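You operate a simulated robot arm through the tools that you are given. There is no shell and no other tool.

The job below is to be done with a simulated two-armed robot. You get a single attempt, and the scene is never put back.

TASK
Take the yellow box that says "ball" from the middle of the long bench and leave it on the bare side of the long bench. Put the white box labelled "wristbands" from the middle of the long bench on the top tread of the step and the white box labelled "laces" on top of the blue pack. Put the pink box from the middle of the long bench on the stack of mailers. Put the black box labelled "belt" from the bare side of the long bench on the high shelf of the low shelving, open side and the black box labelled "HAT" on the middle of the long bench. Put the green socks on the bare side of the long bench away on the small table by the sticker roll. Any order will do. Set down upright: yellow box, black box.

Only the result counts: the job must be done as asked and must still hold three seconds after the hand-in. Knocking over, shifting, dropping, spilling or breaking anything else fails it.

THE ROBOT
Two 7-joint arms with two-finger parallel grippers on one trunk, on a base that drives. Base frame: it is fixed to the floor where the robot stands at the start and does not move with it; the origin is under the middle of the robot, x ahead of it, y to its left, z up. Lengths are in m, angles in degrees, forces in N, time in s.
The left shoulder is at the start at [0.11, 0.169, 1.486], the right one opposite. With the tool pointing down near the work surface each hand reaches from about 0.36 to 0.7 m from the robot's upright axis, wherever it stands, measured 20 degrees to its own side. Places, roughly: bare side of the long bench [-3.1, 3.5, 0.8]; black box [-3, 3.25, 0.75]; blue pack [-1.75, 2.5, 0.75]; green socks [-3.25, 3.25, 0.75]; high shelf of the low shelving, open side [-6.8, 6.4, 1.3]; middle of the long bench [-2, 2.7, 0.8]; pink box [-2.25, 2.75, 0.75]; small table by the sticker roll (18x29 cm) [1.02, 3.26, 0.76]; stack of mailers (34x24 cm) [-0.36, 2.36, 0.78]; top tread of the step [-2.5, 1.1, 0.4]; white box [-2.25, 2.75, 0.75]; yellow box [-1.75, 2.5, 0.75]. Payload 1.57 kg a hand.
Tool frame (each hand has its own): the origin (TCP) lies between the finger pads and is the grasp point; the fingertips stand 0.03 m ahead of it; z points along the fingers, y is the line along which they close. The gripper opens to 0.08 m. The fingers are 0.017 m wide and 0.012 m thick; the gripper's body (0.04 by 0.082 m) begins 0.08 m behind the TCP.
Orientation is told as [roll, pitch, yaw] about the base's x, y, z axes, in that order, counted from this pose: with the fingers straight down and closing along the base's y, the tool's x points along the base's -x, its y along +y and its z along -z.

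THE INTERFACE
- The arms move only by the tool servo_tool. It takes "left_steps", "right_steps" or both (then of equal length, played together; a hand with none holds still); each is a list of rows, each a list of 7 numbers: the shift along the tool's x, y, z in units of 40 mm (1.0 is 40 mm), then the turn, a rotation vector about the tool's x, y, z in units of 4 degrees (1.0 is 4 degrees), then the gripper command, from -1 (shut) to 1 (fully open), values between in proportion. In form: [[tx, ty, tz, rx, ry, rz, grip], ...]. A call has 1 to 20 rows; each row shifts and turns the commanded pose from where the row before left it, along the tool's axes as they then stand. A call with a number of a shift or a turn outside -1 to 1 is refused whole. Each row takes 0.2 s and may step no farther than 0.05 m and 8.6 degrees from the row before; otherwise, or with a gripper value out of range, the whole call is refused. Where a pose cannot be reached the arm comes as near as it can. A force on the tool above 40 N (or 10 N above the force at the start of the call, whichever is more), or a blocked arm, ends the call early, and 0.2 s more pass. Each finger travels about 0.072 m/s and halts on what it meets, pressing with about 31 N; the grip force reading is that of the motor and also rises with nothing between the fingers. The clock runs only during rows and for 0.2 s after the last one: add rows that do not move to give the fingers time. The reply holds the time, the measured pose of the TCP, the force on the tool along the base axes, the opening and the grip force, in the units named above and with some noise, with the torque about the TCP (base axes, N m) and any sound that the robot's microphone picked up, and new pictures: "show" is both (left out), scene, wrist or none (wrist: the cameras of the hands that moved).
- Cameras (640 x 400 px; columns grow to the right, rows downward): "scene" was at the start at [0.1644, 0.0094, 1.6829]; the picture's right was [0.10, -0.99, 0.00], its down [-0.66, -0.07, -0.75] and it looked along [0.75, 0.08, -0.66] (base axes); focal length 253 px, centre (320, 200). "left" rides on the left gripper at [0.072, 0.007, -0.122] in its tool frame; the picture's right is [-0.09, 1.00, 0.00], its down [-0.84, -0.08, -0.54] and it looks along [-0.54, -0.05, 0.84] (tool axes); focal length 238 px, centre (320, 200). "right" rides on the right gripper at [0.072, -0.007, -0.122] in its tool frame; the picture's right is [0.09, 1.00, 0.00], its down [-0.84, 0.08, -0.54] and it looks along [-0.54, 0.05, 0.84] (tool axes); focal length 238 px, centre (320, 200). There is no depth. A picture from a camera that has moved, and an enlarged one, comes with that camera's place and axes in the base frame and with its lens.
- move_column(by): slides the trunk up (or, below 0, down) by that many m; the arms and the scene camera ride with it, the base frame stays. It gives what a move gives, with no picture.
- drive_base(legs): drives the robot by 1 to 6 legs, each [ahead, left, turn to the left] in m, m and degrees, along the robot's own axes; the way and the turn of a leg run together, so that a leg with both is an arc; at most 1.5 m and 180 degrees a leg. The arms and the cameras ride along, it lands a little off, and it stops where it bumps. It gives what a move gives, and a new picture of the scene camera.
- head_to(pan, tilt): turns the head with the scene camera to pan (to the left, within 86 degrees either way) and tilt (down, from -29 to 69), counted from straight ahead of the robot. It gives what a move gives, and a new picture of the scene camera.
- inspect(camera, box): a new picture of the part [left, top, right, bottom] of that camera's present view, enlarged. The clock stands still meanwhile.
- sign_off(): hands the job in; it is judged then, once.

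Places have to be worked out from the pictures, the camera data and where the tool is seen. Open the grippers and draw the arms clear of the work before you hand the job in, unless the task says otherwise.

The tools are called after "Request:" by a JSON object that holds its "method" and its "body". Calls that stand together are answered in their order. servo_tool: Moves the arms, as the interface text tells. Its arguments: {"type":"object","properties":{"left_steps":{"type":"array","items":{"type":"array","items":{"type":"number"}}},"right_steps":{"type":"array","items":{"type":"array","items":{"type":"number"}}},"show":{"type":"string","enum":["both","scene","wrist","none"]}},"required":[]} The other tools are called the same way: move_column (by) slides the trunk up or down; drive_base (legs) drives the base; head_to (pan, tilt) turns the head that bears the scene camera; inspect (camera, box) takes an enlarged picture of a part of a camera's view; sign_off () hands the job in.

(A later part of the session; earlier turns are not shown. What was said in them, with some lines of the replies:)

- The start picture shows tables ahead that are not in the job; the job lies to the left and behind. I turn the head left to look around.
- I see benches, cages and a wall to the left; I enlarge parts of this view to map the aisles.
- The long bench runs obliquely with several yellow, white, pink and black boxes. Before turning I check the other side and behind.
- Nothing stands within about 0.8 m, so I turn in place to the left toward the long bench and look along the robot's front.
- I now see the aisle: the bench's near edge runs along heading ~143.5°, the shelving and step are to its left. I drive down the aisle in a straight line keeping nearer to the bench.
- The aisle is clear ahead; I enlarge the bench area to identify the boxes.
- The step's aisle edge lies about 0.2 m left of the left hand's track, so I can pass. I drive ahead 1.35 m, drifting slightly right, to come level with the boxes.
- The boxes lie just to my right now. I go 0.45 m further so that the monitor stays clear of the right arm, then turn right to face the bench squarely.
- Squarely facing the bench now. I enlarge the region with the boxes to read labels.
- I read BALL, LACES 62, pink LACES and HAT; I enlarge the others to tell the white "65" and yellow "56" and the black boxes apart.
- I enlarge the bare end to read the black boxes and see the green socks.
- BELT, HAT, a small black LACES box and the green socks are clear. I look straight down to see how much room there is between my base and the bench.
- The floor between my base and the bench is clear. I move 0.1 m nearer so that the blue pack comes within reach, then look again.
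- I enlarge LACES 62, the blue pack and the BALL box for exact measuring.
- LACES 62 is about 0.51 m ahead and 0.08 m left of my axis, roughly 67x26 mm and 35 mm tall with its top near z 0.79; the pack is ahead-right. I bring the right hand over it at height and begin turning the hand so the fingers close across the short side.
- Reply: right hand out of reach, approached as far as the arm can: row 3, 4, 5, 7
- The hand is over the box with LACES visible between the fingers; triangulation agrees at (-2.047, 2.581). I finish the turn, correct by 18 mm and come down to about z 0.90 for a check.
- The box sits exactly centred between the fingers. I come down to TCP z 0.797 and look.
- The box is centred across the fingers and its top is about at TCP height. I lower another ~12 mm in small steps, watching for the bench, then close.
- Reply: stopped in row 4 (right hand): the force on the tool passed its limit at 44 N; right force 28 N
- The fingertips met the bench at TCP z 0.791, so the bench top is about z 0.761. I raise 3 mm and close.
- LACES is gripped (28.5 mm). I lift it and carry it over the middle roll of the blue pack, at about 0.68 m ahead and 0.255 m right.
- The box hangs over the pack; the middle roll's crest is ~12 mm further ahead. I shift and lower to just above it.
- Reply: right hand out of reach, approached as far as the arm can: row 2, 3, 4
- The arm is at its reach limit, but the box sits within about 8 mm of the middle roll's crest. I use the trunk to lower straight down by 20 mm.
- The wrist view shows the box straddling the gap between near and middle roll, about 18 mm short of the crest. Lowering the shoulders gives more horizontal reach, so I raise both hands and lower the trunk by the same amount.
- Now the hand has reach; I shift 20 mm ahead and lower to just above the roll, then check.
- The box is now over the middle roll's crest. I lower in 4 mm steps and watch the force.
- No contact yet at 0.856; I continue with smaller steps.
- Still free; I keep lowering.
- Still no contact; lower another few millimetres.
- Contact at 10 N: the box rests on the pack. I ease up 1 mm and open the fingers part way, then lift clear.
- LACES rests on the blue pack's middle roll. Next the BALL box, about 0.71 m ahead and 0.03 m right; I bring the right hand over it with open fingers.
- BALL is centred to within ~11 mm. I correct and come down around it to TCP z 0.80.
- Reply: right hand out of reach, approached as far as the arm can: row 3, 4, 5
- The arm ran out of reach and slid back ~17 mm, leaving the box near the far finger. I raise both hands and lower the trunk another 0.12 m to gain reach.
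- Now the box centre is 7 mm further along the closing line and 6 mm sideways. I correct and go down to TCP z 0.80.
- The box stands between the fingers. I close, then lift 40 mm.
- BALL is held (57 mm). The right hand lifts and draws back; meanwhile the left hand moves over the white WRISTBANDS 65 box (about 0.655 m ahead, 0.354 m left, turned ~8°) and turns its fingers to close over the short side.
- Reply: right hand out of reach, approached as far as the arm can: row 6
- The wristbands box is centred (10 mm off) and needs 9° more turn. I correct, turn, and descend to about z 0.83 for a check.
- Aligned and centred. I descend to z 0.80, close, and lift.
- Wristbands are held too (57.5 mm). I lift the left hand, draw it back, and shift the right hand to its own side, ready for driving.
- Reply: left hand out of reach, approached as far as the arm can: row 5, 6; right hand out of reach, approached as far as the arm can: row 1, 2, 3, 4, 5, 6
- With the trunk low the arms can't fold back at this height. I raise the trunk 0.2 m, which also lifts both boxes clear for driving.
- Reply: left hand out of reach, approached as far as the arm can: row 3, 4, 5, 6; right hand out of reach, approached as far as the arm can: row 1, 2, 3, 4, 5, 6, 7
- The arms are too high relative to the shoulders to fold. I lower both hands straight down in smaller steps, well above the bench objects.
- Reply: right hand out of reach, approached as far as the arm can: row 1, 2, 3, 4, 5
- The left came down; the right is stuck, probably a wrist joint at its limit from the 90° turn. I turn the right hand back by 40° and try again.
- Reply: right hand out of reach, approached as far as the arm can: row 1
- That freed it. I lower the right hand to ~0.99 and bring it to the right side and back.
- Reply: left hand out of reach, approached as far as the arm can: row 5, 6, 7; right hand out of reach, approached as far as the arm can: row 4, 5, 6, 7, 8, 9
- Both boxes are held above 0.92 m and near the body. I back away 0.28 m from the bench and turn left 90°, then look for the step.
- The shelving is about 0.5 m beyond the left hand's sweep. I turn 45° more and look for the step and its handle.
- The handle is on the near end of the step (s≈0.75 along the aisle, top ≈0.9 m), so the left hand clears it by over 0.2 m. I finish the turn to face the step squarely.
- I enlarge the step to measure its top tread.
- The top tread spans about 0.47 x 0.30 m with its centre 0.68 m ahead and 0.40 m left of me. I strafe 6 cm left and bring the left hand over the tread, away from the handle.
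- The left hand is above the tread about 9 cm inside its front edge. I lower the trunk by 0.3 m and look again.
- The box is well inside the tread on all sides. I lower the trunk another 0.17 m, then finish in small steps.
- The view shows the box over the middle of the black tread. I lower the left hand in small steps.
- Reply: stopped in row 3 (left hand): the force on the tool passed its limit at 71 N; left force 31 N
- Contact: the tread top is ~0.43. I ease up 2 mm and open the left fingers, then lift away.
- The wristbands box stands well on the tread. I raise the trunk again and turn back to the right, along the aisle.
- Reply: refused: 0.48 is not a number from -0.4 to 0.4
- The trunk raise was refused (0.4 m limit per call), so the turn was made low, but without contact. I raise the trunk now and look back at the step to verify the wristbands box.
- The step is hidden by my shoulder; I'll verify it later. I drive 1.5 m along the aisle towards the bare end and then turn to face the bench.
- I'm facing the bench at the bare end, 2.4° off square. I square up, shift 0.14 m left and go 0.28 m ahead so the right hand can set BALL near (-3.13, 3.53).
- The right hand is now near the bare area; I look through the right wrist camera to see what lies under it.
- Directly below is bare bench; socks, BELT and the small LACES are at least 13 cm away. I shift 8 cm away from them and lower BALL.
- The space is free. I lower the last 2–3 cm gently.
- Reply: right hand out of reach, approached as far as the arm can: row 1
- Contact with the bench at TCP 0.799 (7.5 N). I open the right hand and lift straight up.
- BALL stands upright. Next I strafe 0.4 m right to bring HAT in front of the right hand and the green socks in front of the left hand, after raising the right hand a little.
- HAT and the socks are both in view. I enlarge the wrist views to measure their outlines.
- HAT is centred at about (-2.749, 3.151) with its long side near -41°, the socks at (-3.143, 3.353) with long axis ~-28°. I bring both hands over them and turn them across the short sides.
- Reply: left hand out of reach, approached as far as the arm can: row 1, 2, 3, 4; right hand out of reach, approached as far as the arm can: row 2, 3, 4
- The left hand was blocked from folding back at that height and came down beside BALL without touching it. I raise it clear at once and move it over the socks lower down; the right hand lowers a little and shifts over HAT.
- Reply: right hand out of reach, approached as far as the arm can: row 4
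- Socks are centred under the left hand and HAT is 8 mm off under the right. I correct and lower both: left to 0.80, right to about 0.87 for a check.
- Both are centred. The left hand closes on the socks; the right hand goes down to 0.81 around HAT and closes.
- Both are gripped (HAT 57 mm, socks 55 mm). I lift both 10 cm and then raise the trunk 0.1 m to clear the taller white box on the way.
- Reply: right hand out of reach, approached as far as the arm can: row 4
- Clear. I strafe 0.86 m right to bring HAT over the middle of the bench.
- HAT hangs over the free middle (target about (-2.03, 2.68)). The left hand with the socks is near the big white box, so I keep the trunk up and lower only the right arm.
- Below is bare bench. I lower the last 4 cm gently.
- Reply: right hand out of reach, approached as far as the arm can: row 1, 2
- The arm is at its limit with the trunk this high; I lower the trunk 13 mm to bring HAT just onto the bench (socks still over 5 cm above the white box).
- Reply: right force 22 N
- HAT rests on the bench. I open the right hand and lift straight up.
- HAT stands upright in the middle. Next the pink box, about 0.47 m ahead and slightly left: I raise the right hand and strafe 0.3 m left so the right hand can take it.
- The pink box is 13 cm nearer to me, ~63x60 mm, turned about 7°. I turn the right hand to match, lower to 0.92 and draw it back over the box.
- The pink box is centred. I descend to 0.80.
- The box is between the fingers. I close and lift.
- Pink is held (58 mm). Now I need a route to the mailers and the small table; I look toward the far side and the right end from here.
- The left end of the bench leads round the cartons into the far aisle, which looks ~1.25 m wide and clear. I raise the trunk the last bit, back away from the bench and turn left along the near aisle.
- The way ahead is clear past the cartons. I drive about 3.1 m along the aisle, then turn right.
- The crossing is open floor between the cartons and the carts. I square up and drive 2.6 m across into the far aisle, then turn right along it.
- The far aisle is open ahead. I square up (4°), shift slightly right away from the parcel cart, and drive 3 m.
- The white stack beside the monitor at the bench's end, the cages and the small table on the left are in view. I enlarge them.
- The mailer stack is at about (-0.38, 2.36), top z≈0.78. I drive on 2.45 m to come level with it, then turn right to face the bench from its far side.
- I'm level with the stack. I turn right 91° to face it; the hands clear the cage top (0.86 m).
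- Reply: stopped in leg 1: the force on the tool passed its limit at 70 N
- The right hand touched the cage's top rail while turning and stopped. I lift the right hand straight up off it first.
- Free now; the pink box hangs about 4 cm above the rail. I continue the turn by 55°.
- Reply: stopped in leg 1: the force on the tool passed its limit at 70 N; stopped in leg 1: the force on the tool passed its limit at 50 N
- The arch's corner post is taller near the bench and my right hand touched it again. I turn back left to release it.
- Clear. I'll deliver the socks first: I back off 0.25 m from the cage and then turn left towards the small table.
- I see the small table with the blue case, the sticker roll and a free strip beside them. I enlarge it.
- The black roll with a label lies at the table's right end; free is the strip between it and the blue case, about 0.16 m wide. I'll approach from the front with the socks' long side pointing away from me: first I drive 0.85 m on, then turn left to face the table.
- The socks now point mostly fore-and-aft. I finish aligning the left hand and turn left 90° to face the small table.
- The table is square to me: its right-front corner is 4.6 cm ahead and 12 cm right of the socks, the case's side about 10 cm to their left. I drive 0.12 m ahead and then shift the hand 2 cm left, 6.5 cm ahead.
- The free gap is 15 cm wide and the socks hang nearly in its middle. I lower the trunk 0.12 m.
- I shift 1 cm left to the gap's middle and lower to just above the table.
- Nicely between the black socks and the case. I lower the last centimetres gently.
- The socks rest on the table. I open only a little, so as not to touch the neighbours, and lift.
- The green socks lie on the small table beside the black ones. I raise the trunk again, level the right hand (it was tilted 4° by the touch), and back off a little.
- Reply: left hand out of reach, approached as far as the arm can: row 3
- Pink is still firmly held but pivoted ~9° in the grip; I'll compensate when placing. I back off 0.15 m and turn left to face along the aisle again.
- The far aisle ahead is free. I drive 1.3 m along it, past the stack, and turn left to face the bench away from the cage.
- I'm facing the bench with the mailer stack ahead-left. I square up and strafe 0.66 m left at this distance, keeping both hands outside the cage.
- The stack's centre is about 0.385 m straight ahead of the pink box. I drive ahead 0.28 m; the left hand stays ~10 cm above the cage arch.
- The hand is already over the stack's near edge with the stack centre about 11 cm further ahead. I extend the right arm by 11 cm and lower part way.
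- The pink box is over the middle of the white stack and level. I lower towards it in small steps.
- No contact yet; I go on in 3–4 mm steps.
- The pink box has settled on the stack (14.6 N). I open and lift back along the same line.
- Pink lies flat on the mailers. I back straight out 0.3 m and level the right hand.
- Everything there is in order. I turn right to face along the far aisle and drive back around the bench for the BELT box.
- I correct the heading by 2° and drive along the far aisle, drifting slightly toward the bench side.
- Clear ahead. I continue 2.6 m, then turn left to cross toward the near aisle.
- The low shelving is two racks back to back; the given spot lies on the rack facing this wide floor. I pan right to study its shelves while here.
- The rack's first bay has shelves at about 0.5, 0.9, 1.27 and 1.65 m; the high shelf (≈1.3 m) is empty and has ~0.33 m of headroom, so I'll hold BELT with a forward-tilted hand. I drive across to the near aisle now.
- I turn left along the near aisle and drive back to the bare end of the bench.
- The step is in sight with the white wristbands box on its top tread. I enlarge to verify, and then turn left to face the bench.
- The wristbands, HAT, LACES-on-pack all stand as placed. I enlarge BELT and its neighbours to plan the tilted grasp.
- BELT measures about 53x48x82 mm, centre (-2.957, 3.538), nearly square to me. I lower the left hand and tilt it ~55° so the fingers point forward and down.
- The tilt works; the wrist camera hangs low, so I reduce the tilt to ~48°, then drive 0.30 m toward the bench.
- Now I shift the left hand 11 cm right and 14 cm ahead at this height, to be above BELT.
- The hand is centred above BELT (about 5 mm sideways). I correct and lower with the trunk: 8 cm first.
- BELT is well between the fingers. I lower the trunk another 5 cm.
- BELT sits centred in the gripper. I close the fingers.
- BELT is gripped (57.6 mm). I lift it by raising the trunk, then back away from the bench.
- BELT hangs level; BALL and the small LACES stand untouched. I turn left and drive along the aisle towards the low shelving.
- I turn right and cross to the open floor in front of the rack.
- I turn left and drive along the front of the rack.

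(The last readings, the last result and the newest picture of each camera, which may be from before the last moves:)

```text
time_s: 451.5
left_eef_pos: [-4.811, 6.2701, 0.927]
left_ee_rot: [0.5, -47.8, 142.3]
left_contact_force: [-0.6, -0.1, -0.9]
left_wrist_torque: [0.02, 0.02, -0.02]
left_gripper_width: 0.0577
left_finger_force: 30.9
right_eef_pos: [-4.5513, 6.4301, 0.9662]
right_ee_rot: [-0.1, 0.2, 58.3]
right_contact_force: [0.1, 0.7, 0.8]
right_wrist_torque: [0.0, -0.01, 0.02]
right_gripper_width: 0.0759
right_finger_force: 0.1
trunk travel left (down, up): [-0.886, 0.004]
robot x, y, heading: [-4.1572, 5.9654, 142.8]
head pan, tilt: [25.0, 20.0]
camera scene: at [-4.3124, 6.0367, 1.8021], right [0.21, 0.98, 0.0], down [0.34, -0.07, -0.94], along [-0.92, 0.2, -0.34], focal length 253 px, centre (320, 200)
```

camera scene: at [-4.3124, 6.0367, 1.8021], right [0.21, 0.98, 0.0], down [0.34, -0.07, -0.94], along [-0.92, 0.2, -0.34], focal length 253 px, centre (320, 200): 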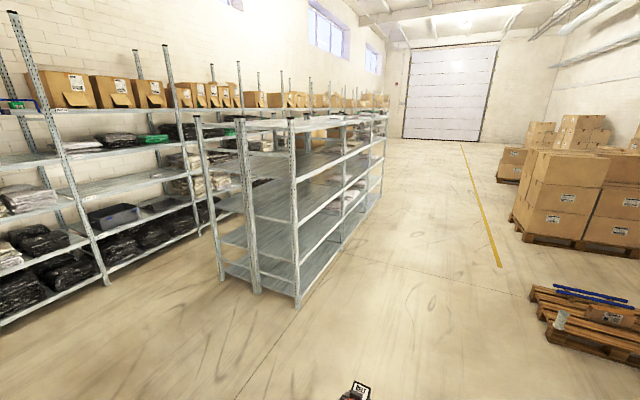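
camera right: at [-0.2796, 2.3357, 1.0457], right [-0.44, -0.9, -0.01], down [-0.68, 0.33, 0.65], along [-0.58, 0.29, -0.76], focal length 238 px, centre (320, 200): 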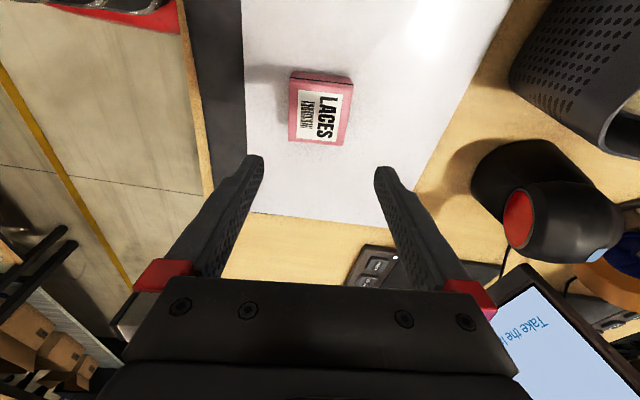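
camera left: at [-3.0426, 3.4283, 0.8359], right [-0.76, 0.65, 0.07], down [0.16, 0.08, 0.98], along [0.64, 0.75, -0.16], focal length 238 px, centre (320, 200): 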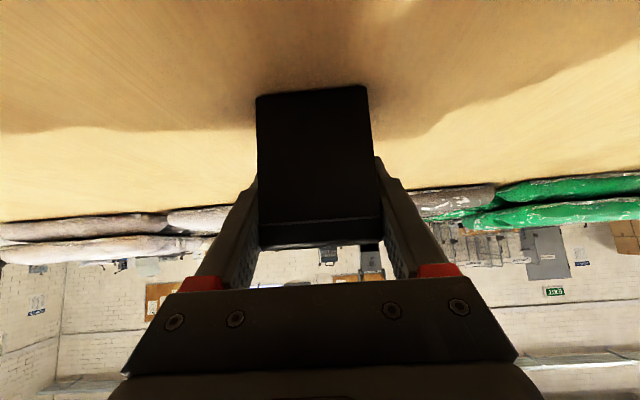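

The way along the rack's open side is free. I drive 2.5 m ahead.

Request:
{"method": "drive_base", "body": {"legs": [[0, 0, 0.6], [1.3, 0, 0], [1.2, 0, 0]]}}

Request:
{"method": "head_to", "body": {"pan": 80, "tilt": 15}}

```text
time_s: 464.1
left_eef_pos: [-6.795, 7.8208, 0.9273]
left_ee_rot: [0.5, -47.8, 141.6]
left_contact_force: [-0.2, 0.4, -0.8]
left_wrist_torque: [-0.01, -0.01, -0.02]
left_gripper_width: 0.0577
left_finger_force: 31.3
right_eef_pos: [-6.5337, 7.9767, 0.9663]
right_ee_rot: [-0.1, 0.1, 57.5]
right_contact_force: [0.6, 0.2, -0.6]
right_wrist_torque: [-0.03, 0.01, -0.02]
right_gripper_width: 0.0759
right_finger_force: 0.1
trunk travel left (down, up): [-0.886, 0.004]
robot x, y, heading: [-6.1458, 7.5096, 142.0]
head pan, tilt: [25.0, 20.0]
camera scene: at [-6.2998, 7.5792, 1.8022], right [0.22, 0.97, 0.0], down [0.33, -0.08, -0.94], along [-0.92, 0.21, -0.34], focal length 253 px, centre (320, 200)
```

scene: 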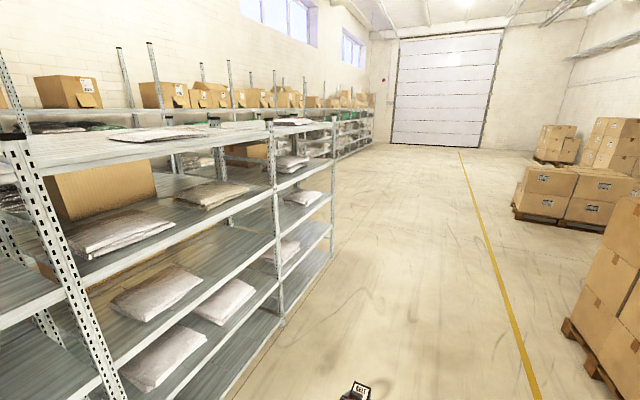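

```text
time_s: 465.4
left_eef_pos: [-6.7954, 7.82, 0.9278]
left_ee_rot: [0.5, -47.8, 141.6]
left_contact_force: [0.3, -0.8, -1.4]
left_wrist_torque: [-0.02, -0.01, -0.04]
left_gripper_width: 0.0576
left_finger_force: 31.7
right_eef_pos: [-6.5331, 7.9759, 0.9669]
right_ee_rot: [-0.1, 0.2, 57.5]
right_contact_force: [-0.7, 0.3, 1.1]
right_wrist_torque: [0.03, 0.01, -0.01]
right_gripper_width: 0.0757
right_finger_force: 0.1
trunk travel left (down, up): [-0.886, 0.004]
robot x, y, heading: [-6.1475, 7.5107, 142.0]
head pan, tilt: [80.0, 15.0]
camera scene: at [-6.2788, 7.4961, 1.8103], right [-0.67, 0.74, 0.0], down [0.19, 0.17, -0.97], along [-0.72, -0.65, -0.26], focal length 253 px, centre (320, 200)
```

scene: 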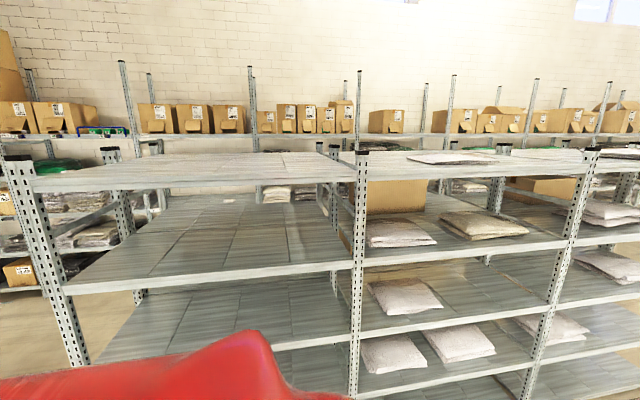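

The first bay's high shelf is empty and right beside me. I enlarge it to measure the shelf height, then turn left to face it.

Request:
{"method": "inspect", "body": {"camera": "scene", "box": [20, 130, 380, 355]}}

Request:
{"method": "drive_base", "body": {"legs": [[0, 0, 91.5]]}}

Request:
{"method": "head_to", "body": {"pan": 0, "tilt": 25}}

```text
1.78 times, centred on (200, 242) of scene
camera zoom: at [-6.2788, 7.4961, 1.8103], right [-0.67, 0.74, 0.0], down [0.19, 0.17, -0.97], along [-0.72, -0.65, -0.26], focal length 450 px, centre (533, 124)
```

zoom: 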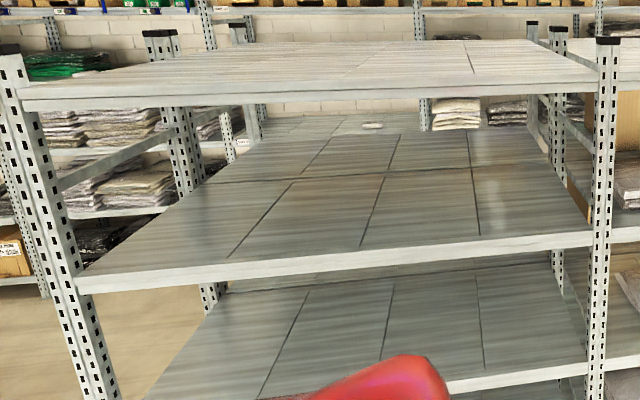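

```text
time_s: 469.7
left_eef_pos: [-6.4213, 6.8431, 0.9276]
left_ee_rot: [0.5, -47.9, -125.2]
left_contact_force: [0.5, 0.2, -1.5]
left_wrist_torque: [0.01, 0.01, -0.03]
left_gripper_width: 0.0577
left_finger_force: 31.2
right_eef_pos: [-6.5907, 7.0946, 0.9665]
right_ee_rot: [-0.1, 0.2, 151.0]
right_contact_force: [0.4, -0.2, 0.1]
right_wrist_torque: [-0.01, -0.01, 0.01]
right_gripper_width: 0.0757
right_finger_force: 0.0
trunk travel left (down, up): [-0.886, 0.004]
robot x, y, heading: [-6.1421, 7.5085, -124.7]
head pan, tilt: [80.0, 15.0]
camera scene: at [-6.1252, 7.3772, 1.8103], right [-0.7, -0.71, 0.0], down [-0.18, 0.18, -0.97], along [0.69, -0.68, -0.26], focal length 253 px, centre (320, 200)
```

scene: 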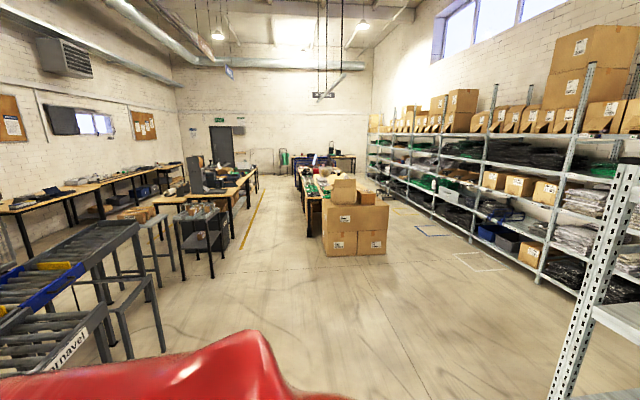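

```text
time_s: 471.2
left_eef_pos: [-6.4216, 6.8428, 0.9274]
left_ee_rot: [0.5, -47.9, -125.1]
left_contact_force: [-0.1, 0.8, -1.1]
left_wrist_torque: [-0.01, 0.01, -0.01]
left_gripper_width: 0.0579
left_finger_force: 31.5
right_eef_pos: [-6.5908, 7.0948, 0.9658]
right_ee_rot: [-0.1, 0.1, 150.8]
right_contact_force: [0.7, 0.0, 0.1]
right_wrist_torque: [-0.02, 0.01, 0.02]
right_gripper_width: 0.076
right_finger_force: 0.1
trunk travel left (down, up): [-0.886, 0.004]
robot x, y, heading: [-6.1477, 7.5095, -124.6]
head pan, tilt: [0.0, 25.0]
camera scene: at [-6.244, 7.3671, 1.794], right [-0.82, 0.57, 0.0], down [0.24, 0.35, -0.91], along [-0.52, -0.75, -0.42], focal length 253 px, centre (320, 200)
```

scene: 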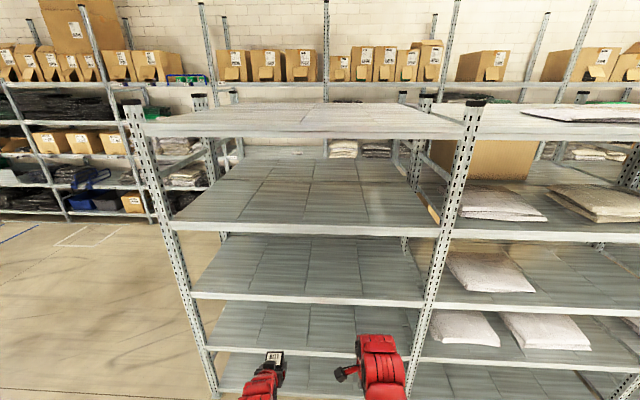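

Facing the bay: the high shelf is at about 1.27 m, the one above at about 1.62 m. I raise and extend the left hand with BELT to about z 1.36, and draw the right hand down and back out of the way.

Request:
{"method": "servo_tool", "body": {"left_steps": [[-0.844, 0, -0.41, 0, 0, 0, -1], [-0.844, 0, -0.41, 0, 0, 0, -1], [-0.844, 0, -0.41, 0, 0, 0, -1], [-0.844, 0, -0.41, 0, 0, 0, -1], [-0.844, 0, -0.41, 0, 0, 0, -1], [-0.844, 0, -0.41, 0, 0, 0, -1], [-0.844, 0, -0.41, 0, 0, 0, -1], [-0.844, 0, -0.41, 0, 0, 0, -1], [-0.844, 0, -0.41, 0, 0, 0, -1], [-0.844, 0, -0.41, 0, 0, 0, -1], [-0.844, 0, -0.41, 0, 0, 0, -1], [-0.844, 0, -0.41, 0, 0, 0, -1]], "right_steps": [[0, 0, 0.6, 0, 0, 0, 0.9], [0, 0, 0.6, 0, 0, 0, 0.9], [0, 0, 0.6, 0, 0, 0, 0.9], [0, 0, 0.6, 0, 0, 0, 0.9], [0, -0.7, 0, 0, 0, 0, 0.9], [0, -0.7, 0, 0, 0, 0, 0.9], [0, -0.7, 0, 0, 0, 0, 0.9], [0, -0.7, 0, 0, 0, 0, 0.9], [0, -0.7, 0, 0, 0, 0, 0.9], [0, 0, 0, 0, 0, 0, 0.9], [0, 0, 0, 0, 0, 0, 0.9], [0, 0, 0, 0, 0, 0, 0.9]]}}

```text
time_s: 473.9
left_eef_pos: [-6.4936, 6.7398, 1.3598]
left_ee_rot: [0.5, -47.8, -125.1]
left_contact_force: [0.2, 1.1, -1.4]
left_wrist_torque: [-0.01, -0.03, -0.01]
left_gripper_width: 0.0581
left_finger_force: 31.1
right_eef_pos: [-6.5233, 7.2193, 0.8718]
right_ee_rot: [-0.1, 0.2, 150.8]
right_contact_force: [1.0, -1.0, -0.2]
right_wrist_torque: [-0.01, 0.0, 0.01]
right_gripper_width: 0.0761
right_finger_force: 0.0
trunk travel left (down, up): [-0.886, 0.004]
robot x, y, heading: [-6.143, 7.505, -124.7]
head pan, tilt: [0.0, 25.0]
camera scene: at [-6.244, 7.3676, 1.7941], right [-0.82, 0.57, 0.0], down [0.24, 0.35, -0.91], along [-0.52, -0.74, -0.42], focal length 253 px, centre (320, 200)
camera right: at [-6.4568, 7.1895, 0.9925], right [-0.41, -0.91, 0.0], down [-0.77, 0.34, 0.54], along [-0.49, 0.22, -0.84], focal length 238 px, centre (320, 200)
camera left: at [-6.4084, 6.849, 1.3881], right [0.78, -0.62, 0.07], down [-0.16, -0.09, 0.98], along [-0.6, -0.78, -0.17], focal length 238 px, centre (320, 200)
```

scene: 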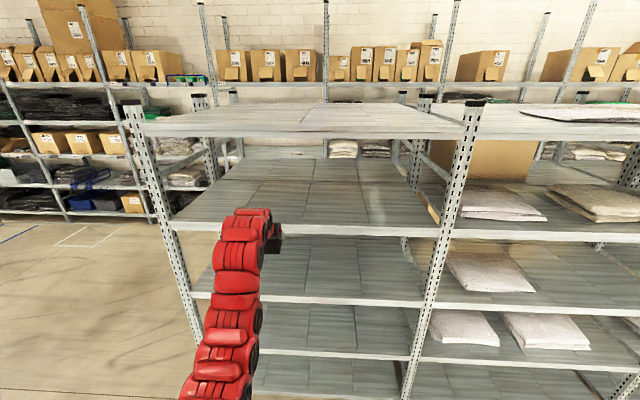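
right: 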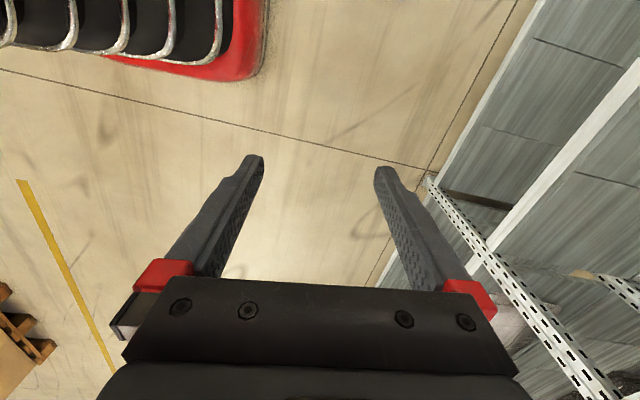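
left: 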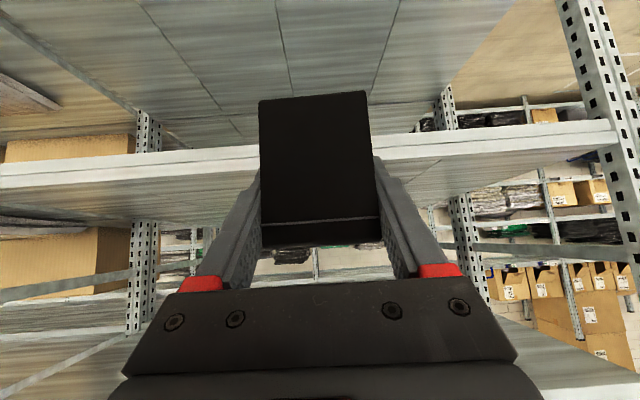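

The shelf's front beam top is about 1.28 m; BELT's underside is at 1.31 m. I raise the hand 2 cm more, square up to the rack and move in 0.25 m.

Request:
{"method": "servo_tool", "body": {"left_steps": [[-0.37, 0, -0.335, 0, 0, 0, -1], [0, 0, 0, 0, 0, 0, -1]], "show": "none"}}

Request:
{"method": "drive_base", "body": {"legs": [[0, 0, -1.9], [0.22, 0, 0]]}}

Request:
{"method": "inspect", "body": {"camera": "left", "box": [0, 0, 640, 400]}}

```text
time_s: 474.4
left_eef_pos: [-6.4944, 6.7398, 1.3816]
left_ee_rot: [0.5, -47.8, -125.1]
left_contact_force: [-0.4, -0.1, -1.5]
left_wrist_torque: [0.0, 0.03, -0.01]
left_gripper_width: 0.0577
left_finger_force: 31.0
right_eef_pos: [-6.5216, 7.2183, 0.8706]
right_ee_rot: [-0.1, 0.0, 150.8]
right_contact_force: [0.3, -0.2, 0.1]
right_wrist_torque: [-0.02, 0.01, 0.03]
right_gripper_width: 0.076
right_finger_force: 0.1
trunk travel left (down, up): [-0.886, 0.004]
robot x, y, heading: [-6.1487, 7.5106, -124.7]
head pan, tilt: [0.0, 25.0]
```

```text
time_s: 476.5
left_eef_pos: [-6.6487, 6.5733, 1.3813]
left_ee_rot: [0.5, -47.9, -126.8]
left_contact_force: [0.1, 0.4, -1.4]
left_wrist_torque: [0.03, 0.02, -0.02]
left_gripper_width: 0.0577
left_finger_force: 30.8
right_eef_pos: [-6.6628, 7.0516, 0.871]
right_ee_rot: [-0.1, 0.1, 149.1]
right_contact_force: [0.5, 0.0, -0.9]
right_wrist_torque: [-0.03, -0.01, 0.01]
right_gripper_width: 0.0758
right_finger_force: 0.1
trunk travel left (down, up): [-0.886, 0.004]
robot x, y, heading: [-6.2806, 7.3326, -126.5]
head pan, tilt: [0.0, 25.0]
camera scene: at [-6.3793, 7.1932, 1.7943], right [-0.8, 0.59, 0.0], down [0.25, 0.34, -0.91], along [-0.54, -0.73, -0.42], focal length 253 px, centre (320, 200)
```

scene: 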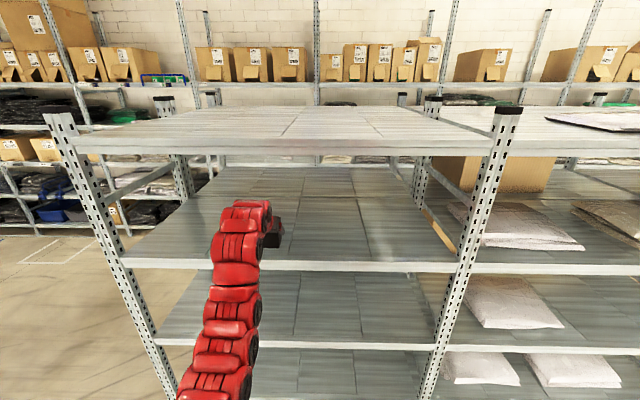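

```text
1.00 times, centred on (320, 200) of left (not enlarged: the box is as wide or as high as the picture)
camera zoom: at [-6.5598, 6.68, 1.4093], right [0.76, -0.64, 0.07], down [-0.16, -0.08, 0.98], along [-0.62, -0.76, -0.16], focal length 238 px, centre (320, 200)
```

zoom: 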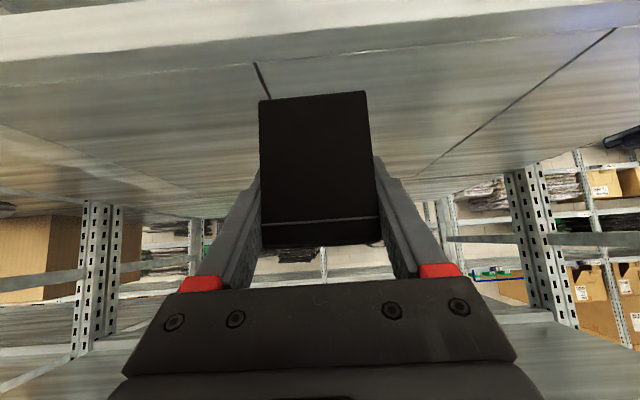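

The view confirms the box is above the shelf surface (≈1.27 m) and about to pass the front beam. I move in another 0.17 m.

Request:
{"method": "drive_base", "body": {"legs": [[0.17, 0, 0]]}}

Request:
{"method": "inspect", "body": {"camera": "left", "box": [0, 0, 640, 400]}}

```text
time_s: 478.0
left_eef_pos: [-6.7482, 6.4375, 1.3832]
left_ee_rot: [0.5, -47.9, -126.9]
left_contact_force: [0.5, 0.7, -0.2]
left_wrist_torque: [0.02, 0.0, 0.0]
left_gripper_width: 0.0575
left_finger_force: 31.3
right_eef_pos: [-6.7623, 6.9152, 0.8717]
right_ee_rot: [0.0, 0.1, 149.1]
right_contact_force: [0.4, -0.4, 0.4]
right_wrist_torque: [0.03, 0.0, -0.01]
right_gripper_width: 0.0757
right_finger_force: 0.1
trunk travel left (down, up): [-0.886, 0.004]
robot x, y, heading: [-6.3774, 7.1923, -126.4]
head pan, tilt: [0.0, 25.0]
camera scene: at [-6.4791, 7.0579, 1.7944], right [-0.8, 0.59, 0.0], down [0.25, 0.34, -0.91], along [-0.54, -0.73, -0.42], focal length 253 px, centre (320, 200)
```

scene: 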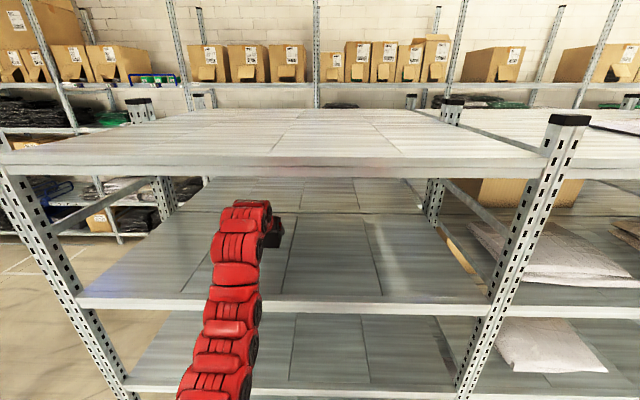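

```text
1.00 times, centred on (320, 200) of left (not enlarged: the box is as wide or as high as the picture)
camera zoom: at [-6.6597, 6.5445, 1.41], right [0.76, -0.64, 0.07], down [-0.16, -0.08, 0.98], along [-0.62, -0.76, -0.16], focal length 238 px, centre (320, 200)
```

zoom: 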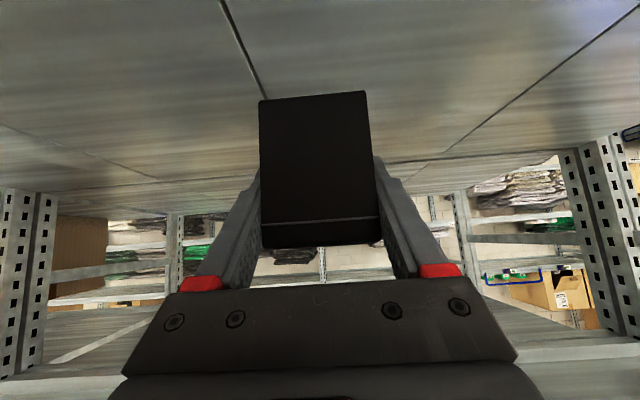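

BELT is over the shelf about 15 cm behind the front edge, near the given spot. I lower with the trunk 4.5 cm.

Request:
{"method": "move_column", "body": {"by": -0.045}}

Request:
{"method": "inspect", "body": {"camera": "left", "box": [200, 40, 440, 190]}}

```text
time_s: 478.9
left_eef_pos: [-6.7485, 6.4357, 1.3365]
left_ee_rot: [0.5, -47.9, -126.8]
left_contact_force: [0.1, -0.8, -0.4]
left_wrist_torque: [-0.01, 0.01, 0.01]
left_gripper_width: 0.0577
left_finger_force: 30.7
right_eef_pos: [-6.7629, 6.9148, 0.8253]
right_ee_rot: [-0.1, 0.2, 149.1]
right_contact_force: [-0.7, -0.1, 1.1]
right_wrist_torque: [-0.01, 0.04, -0.01]
right_gripper_width: 0.0762
right_finger_force: 0.0
trunk travel left (down, up): [-0.841, 0.049]
robot x, y, heading: [-6.3795, 7.1953, -126.4]
head pan, tilt: [0.0, 25.0]
```

```text
2.67 times, centred on (320, 115) of left
camera zoom: at [-6.6611, 6.5426, 1.3639], right [0.76, -0.64, 0.07], down [-0.16, -0.08, 0.98], along [-0.62, -0.76, -0.16], focal length 636 px, centre (320, 427)
```

zoom: 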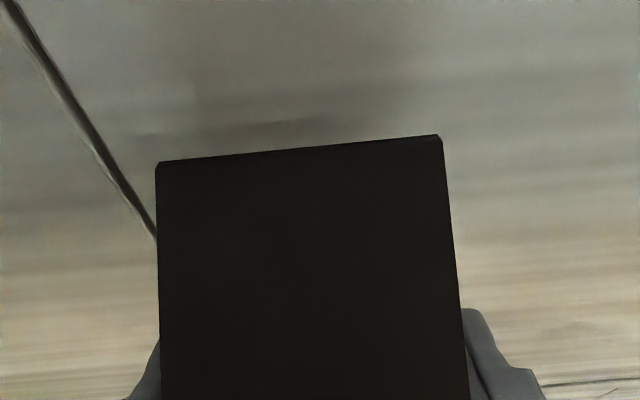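

A faint shadow shows it is close. I lower in small steps.

Request:
{"method": "move_column", "body": {"by": -0.01}}

Request:
{"method": "move_column", "body": {"by": -0.004}}

```text
time_s: 479.4
left_eef_pos: [-6.7499, 6.4347, 1.3263]
left_ee_rot: [0.5, -47.8, -126.9]
left_contact_force: [0.2, -0.2, -0.2]
left_wrist_torque: [0.01, 0.0, 0.0]
left_gripper_width: 0.0576
left_finger_force: 31.1
right_eef_pos: [-6.7635, 6.915, 0.816]
right_ee_rot: [-0.1, 0.0, 149.1]
right_contact_force: [0.1, -0.5, -0.2]
right_wrist_torque: [-0.02, -0.03, -0.03]
right_gripper_width: 0.0759
right_finger_force: 0.2
trunk travel left (down, up): [-0.831, 0.059]
robot x, y, heading: [-6.3773, 7.1936, -126.3]
head pan, tilt: [0.0, 25.0]
```

```text
time_s: 480.0
left_eef_pos: [-6.7505, 6.435, 1.3217]
left_ee_rot: [0.4, -47.7, -126.8]
left_contact_force: [0.0, -0.5, -0.4]
left_wrist_torque: [0.02, 0.0, 0.02]
left_gripper_width: 0.0576
left_finger_force: 30.9
right_eef_pos: [-6.7628, 6.915, 0.8123]
right_ee_rot: [-0.1, 0.1, 149.1]
right_contact_force: [-0.8, 0.5, 0.1]
right_wrist_torque: [0.03, 0.0, -0.02]
right_gripper_width: 0.0759
right_finger_force: 0.1
trunk travel left (down, up): [-0.827, 0.063]
robot x, y, heading: [-6.3781, 7.1956, -126.2]
head pan, tilt: [0.0, 25.0]
```

Still no contact; 4 mm more at a time.

Request:
{"method": "move_column", "body": {"by": -0.004}}

Request:
{"method": "inspect", "body": {"camera": "left", "box": [200, 40, 440, 190]}}

```text
time_s: 480.5
left_eef_pos: [-6.7499, 6.4355, 1.3194]
left_ee_rot: [0.6, -47.9, -126.7]
left_contact_force: [-0.4, 0.3, 1.4]
left_wrist_torque: [-0.01, 0.06, 0.06]
left_gripper_width: 0.0579
left_finger_force: 31.2
right_eef_pos: [-6.7633, 6.9168, 0.8077]
right_ee_rot: [-0.2, 0.2, 149.0]
right_contact_force: [0.4, 0.3, 0.2]
right_wrist_torque: [-0.01, 0.0, -0.03]
right_gripper_width: 0.0761
right_finger_force: 0.0
trunk travel left (down, up): [-0.823, 0.067]
robot x, y, heading: [-6.3782, 7.195, -126.5]
head pan, tilt: [0.0, 25.0]
```

```text
2.67 times, centred on (320, 115) of left
camera zoom: at [-6.6611, 6.5426, 1.3461], right [0.76, -0.64, 0.07], down [-0.16, -0.08, 0.98], along [-0.62, -0.76, -0.16], focal length 636 px, centre (320, 427)
```

zoom: 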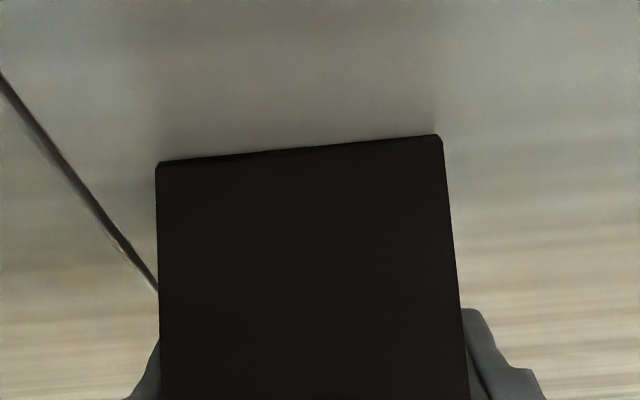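

Contact is just starting (1.4 N). I lower 2 mm more to seat it.

Request:
{"method": "move_column", "body": {"by": -0.002}}

```text
time_s: 481.0
left_eef_pos: [-6.7497, 6.4344, 1.3186]
left_ee_rot: [0.5, -48.1, -126.9]
left_contact_force: [-1.7, -4.0, 13.3]
left_wrist_torque: [0.28, 0.27, 0.13]
left_gripper_width: 0.0578
left_finger_force: 30.4
right_eef_pos: [-6.7634, 6.916, 0.8062]
right_ee_rot: [0.0, 0.2, 149.1]
right_contact_force: [0.1, -0.1, 0.1]
right_wrist_torque: [0.0, 0.01, 0.02]
right_gripper_width: 0.076
right_finger_force: 0.1
trunk travel left (down, up): [-0.821, 0.069]
robot x, y, heading: [-6.3785, 7.1911, -126.3]
head pan, tilt: [0.0, 25.0]
```

BELT stands on the shelf (13 N contact). I open the fingers.

Request:
{"method": "servo_tool", "body": {"left_steps": [[0, 0, 0, 0, 0, 0, 0.3], [0, 0, 0, 0, 0, 0, 0.7], [0, 0, 0, 0, 0, 0, 1], [0, 0, 0, 0, 0, 0, 1], [0, 0, 0, 0, 0, 0, 1]], "show": "wrist"}}

```text
time_s: 482.2
left_eef_pos: [-6.7506, 6.4362, 1.316]
left_ee_rot: [0.5, -47.8, -126.8]
left_contact_force: [-0.4, -0.4, 0.3]
left_wrist_torque: [-0.03, -0.01, -0.02]
left_gripper_width: 0.0799
left_finger_force: 0.0
right_eef_pos: [-6.7634, 6.9162, 0.8059]
right_ee_rot: [0.0, 0.2, 149.1]
right_contact_force: [0.1, 0.7, 0.4]
right_wrist_torque: [0.01, -0.01, 0.02]
right_gripper_width: 0.0761
right_finger_force: 0.0
trunk travel left (down, up): [-0.821, 0.069]
robot x, y, heading: [-6.3812, 7.1955, -126.3]
head pan, tilt: [0.0, 25.0]
camera left: at [-6.661, 6.5427, 1.3438], right [0.76, -0.64, 0.07], down [-0.16, -0.08, 0.98], along [-0.62, -0.76, -0.16], focal length 238 px, centre (320, 200)
```

left: 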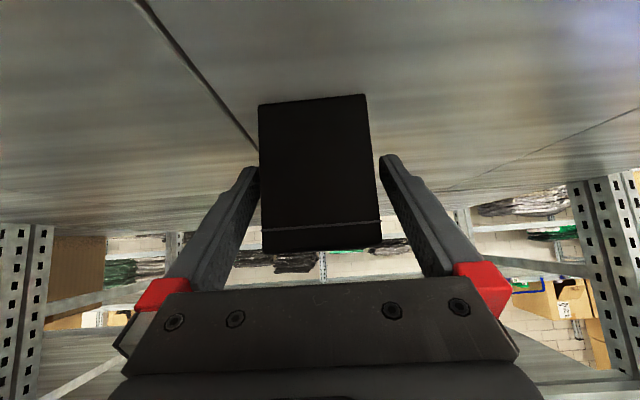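

Both fingers are clear of the box. I back straight out 0.06 m and check.

Request:
{"method": "drive_base", "body": {"legs": [[-0.06, 0, 0]]}}

Request:
{"method": "inspect", "body": {"camera": "left", "box": [0, 0, 640, 400]}}

```text
time_s: 483.2
left_eef_pos: [-6.7183, 6.4806, 1.3145]
left_ee_rot: [0.5, -47.7, -126.8]
left_contact_force: [-0.6, -0.6, -0.7]
left_wrist_torque: [0.01, -0.04, -0.03]
left_gripper_width: 0.0796
left_finger_force: 0.2
right_eef_pos: [-6.7298, 6.9601, 0.8043]
right_ee_rot: [-0.1, 0.2, 149.0]
right_contact_force: [-0.5, 0.3, -0.1]
right_wrist_torque: [0.01, -0.01, 0.02]
right_gripper_width: 0.076
right_finger_force: 0.0
trunk travel left (down, up): [-0.821, 0.069]
robot x, y, heading: [-6.345, 7.2406, -126.4]
head pan, tilt: [0.0, 25.0]
camera scene: at [-6.4487, 7.0991, 1.7285], right [-0.8, 0.59, 0.0], down [0.25, 0.34, -0.91], along [-0.54, -0.73, -0.42], focal length 253 px, centre (320, 200)
```

scene: 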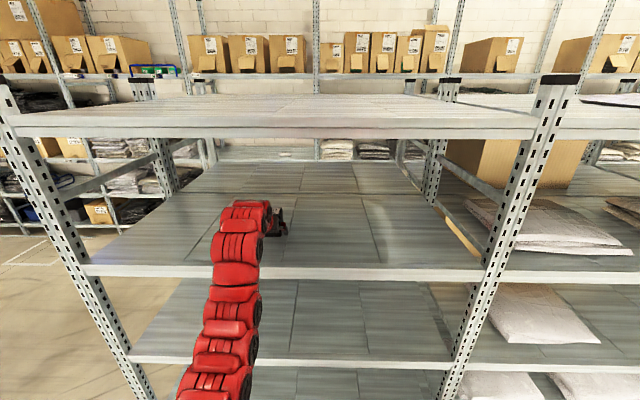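

```text
1.00 times, centred on (320, 200) of left (not enlarged: the box is as wide or as high as the picture)
camera zoom: at [-6.6291, 6.5872, 1.342], right [0.76, -0.64, 0.07], down [-0.16, -0.08, 0.98], along [-0.63, -0.76, -0.17], focal length 238 px, centre (320, 200)
```

zoom: 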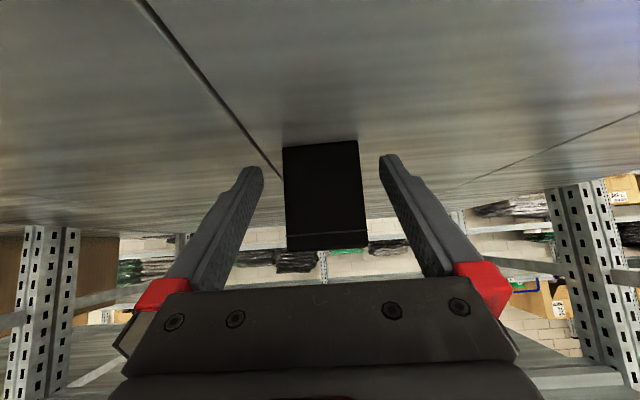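

BELT stands free. I back out another 0.4 m and look at it.

Request:
{"method": "drive_base", "body": {"legs": [[-0.4, 0, 0]]}}

Request:
{"method": "inspect", "body": {"camera": "scene", "box": [120, 130, 440, 330]}}

```text
time_s: 485.7
left_eef_pos: [-6.4774, 6.8056, 1.3153]
left_ee_rot: [0.6, -47.7, -127.0]
left_contact_force: [-0.3, -0.5, 0.0]
left_wrist_torque: [-0.01, -0.02, 0.02]
left_gripper_width: 0.08
left_finger_force: 0.1
right_eef_pos: [-6.4908, 7.2853, 0.8055]
right_ee_rot: [-0.1, 0.0, 148.9]
right_contact_force: [0.2, -0.4, -0.4]
right_wrist_torque: [0.01, -0.02, -0.01]
right_gripper_width: 0.076
right_finger_force: 0.1
trunk travel left (down, up): [-0.821, 0.069]
robot x, y, heading: [-6.1038, 7.5588, -127.0]
head pan, tilt: [0.0, 25.0]
camera scene: at [-6.2075, 7.4251, 1.729], right [-0.8, 0.6, 0.0], down [0.25, 0.34, -0.91], along [-0.54, -0.73, -0.42], focal length 253 px, centre (320, 200)
```

scene: 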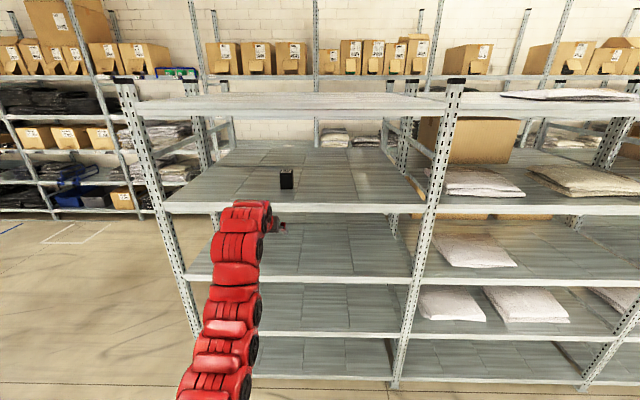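

```text
2.00 times, centred on (280, 230) of scene
camera zoom: at [-6.2075, 7.4251, 1.729], right [-0.8, 0.6, 0.0], down [0.25, 0.34, -0.91], along [-0.54, -0.73, -0.42], focal length 506 px, centre (400, 140)
```

zoom: 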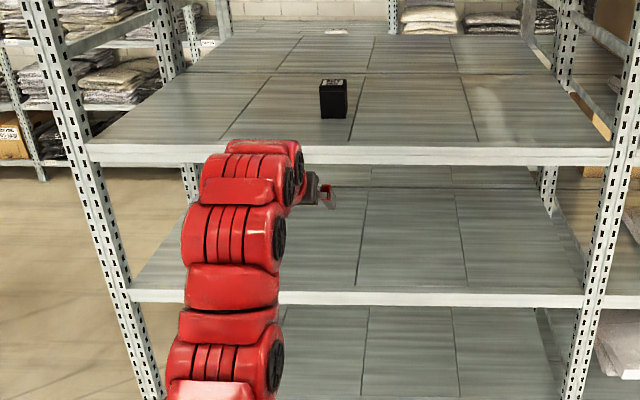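

BELT stands upright on the high shelf of the open side. All seven placements are done; I open the right gripper fully, back off a little more from the rack, and then hand in.

Request:
{"method": "drive_base", "body": {"legs": [[-0.2, 0, 0]]}}

Request:
{"method": "servo_tool", "body": {"right_steps": [[0, 0, 0, 0, 0, 0, 1], [0, 0, 0, 0, 0, 0, 1]], "left_steps": [[0, 0, 0, 0, 0, 0, 1], [0, 0, 0, 0, 0, 0, 1]], "show": "scene"}}

```text
time_s: 487.3
left_eef_pos: [-6.3559, 6.9654, 1.316]
left_ee_rot: [0.6, -47.9, -126.8]
left_contact_force: [1.1, -0.6, 0.1]
left_wrist_torque: [-0.04, -0.01, 0.03]
left_gripper_width: 0.0802
left_finger_force: 0.0
right_eef_pos: [-6.3689, 7.4454, 0.8052]
right_ee_rot: [-0.1, 0.2, 149.1]
right_contact_force: [0.1, 0.8, -0.4]
right_wrist_torque: [-0.01, -0.04, -0.02]
right_gripper_width: 0.0759
right_finger_force: 0.0
trunk travel left (down, up): [-0.821, 0.069]
robot x, y, heading: [-5.9824, 7.7258, -126.3]
head pan, tilt: [0.0, 25.0]
camera scene: at [-6.0878, 7.5857, 1.7289], right [-0.8, 0.59, 0.0], down [0.25, 0.34, -0.91], along [-0.54, -0.73, -0.42], focal length 253 px, centre (320, 200)
```

scene: 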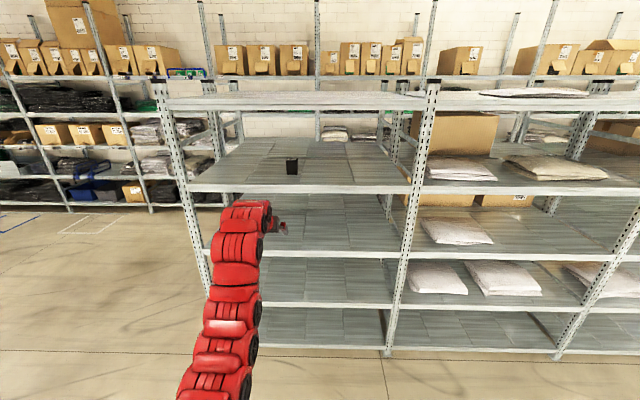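

```text
time_s: 487.9
left_eef_pos: [-6.3556, 6.9673, 1.3162]
left_ee_rot: [0.4, -48.0, -126.8]
left_contact_force: [0.6, 0.6, -0.5]
left_wrist_torque: [0.02, 0.0, -0.02]
left_gripper_width: 0.08
left_finger_force: 0.1
right_eef_pos: [-6.3693, 7.4461, 0.8075]
right_ee_rot: [0.0, 0.1, 149.0]
right_contact_force: [0.6, -0.2, 0.2]
right_wrist_torque: [-0.01, -0.01, 0.0]
right_gripper_width: 0.0801
right_finger_force: 0.1
trunk travel left (down, up): [-0.821, 0.069]
robot x, y, heading: [-5.9851, 7.7299, -126.3]
head pan, tilt: [0.0, 25.0]
camera scene: at [-6.0868, 7.587, 1.7291], right [-0.8, 0.59, 0.0], down [0.25, 0.34, -0.91], along [-0.54, -0.73, -0.42], focal length 253 px, centre (320, 200)
```

scene: 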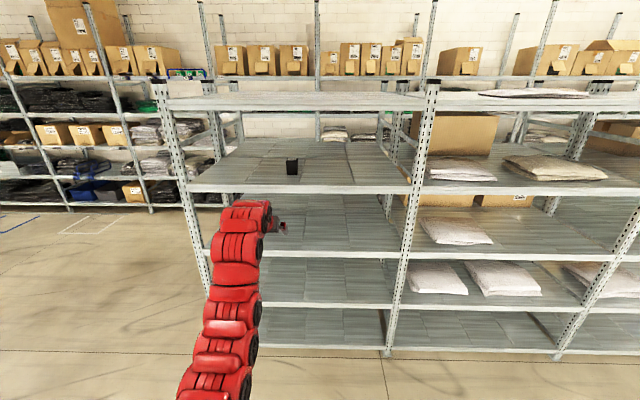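

BELT is at rest on the shelf, both grippers are open and both arms are clear. I hand the job in.

Request:
{"method": "sign_off", "body": {}}

```text
The job is handed in.
```

I handed the job in with all seven items placed. While I was bringing the pink box round to the mailers, my right hand hit the blue wheeled cage three times, with forces of 50 to 70 N. I could not measure whether the cage moved. Camera views from before and after show no clear shift, but they are only good to about 2 cm, so a small shift is possible.

| Item | Where it is now |
|---|---|
| Yellow box "ball" | Bare side of the long bench, upright |
| White box "wristbands" | Top tread of the step |
| White box "laces" | On the blue pack, lying on its middle roll |
| Pink box | On the stack of mailers |
| Black box "belt" | High shelf of the low shelving, open side, upright, about 15 cm behind the front edge |
| Black box "HAT" | Middle of the long bench, upright |
| Green socks | Small table, between the black socks and the blue case |

I saw each item resting in place after letting go of it. I also saw the wristbands, the white laces box, "HAT" and "ball" again later, still as I had placed them. Both grippers were open and both arms were clear of everything at hand-in.
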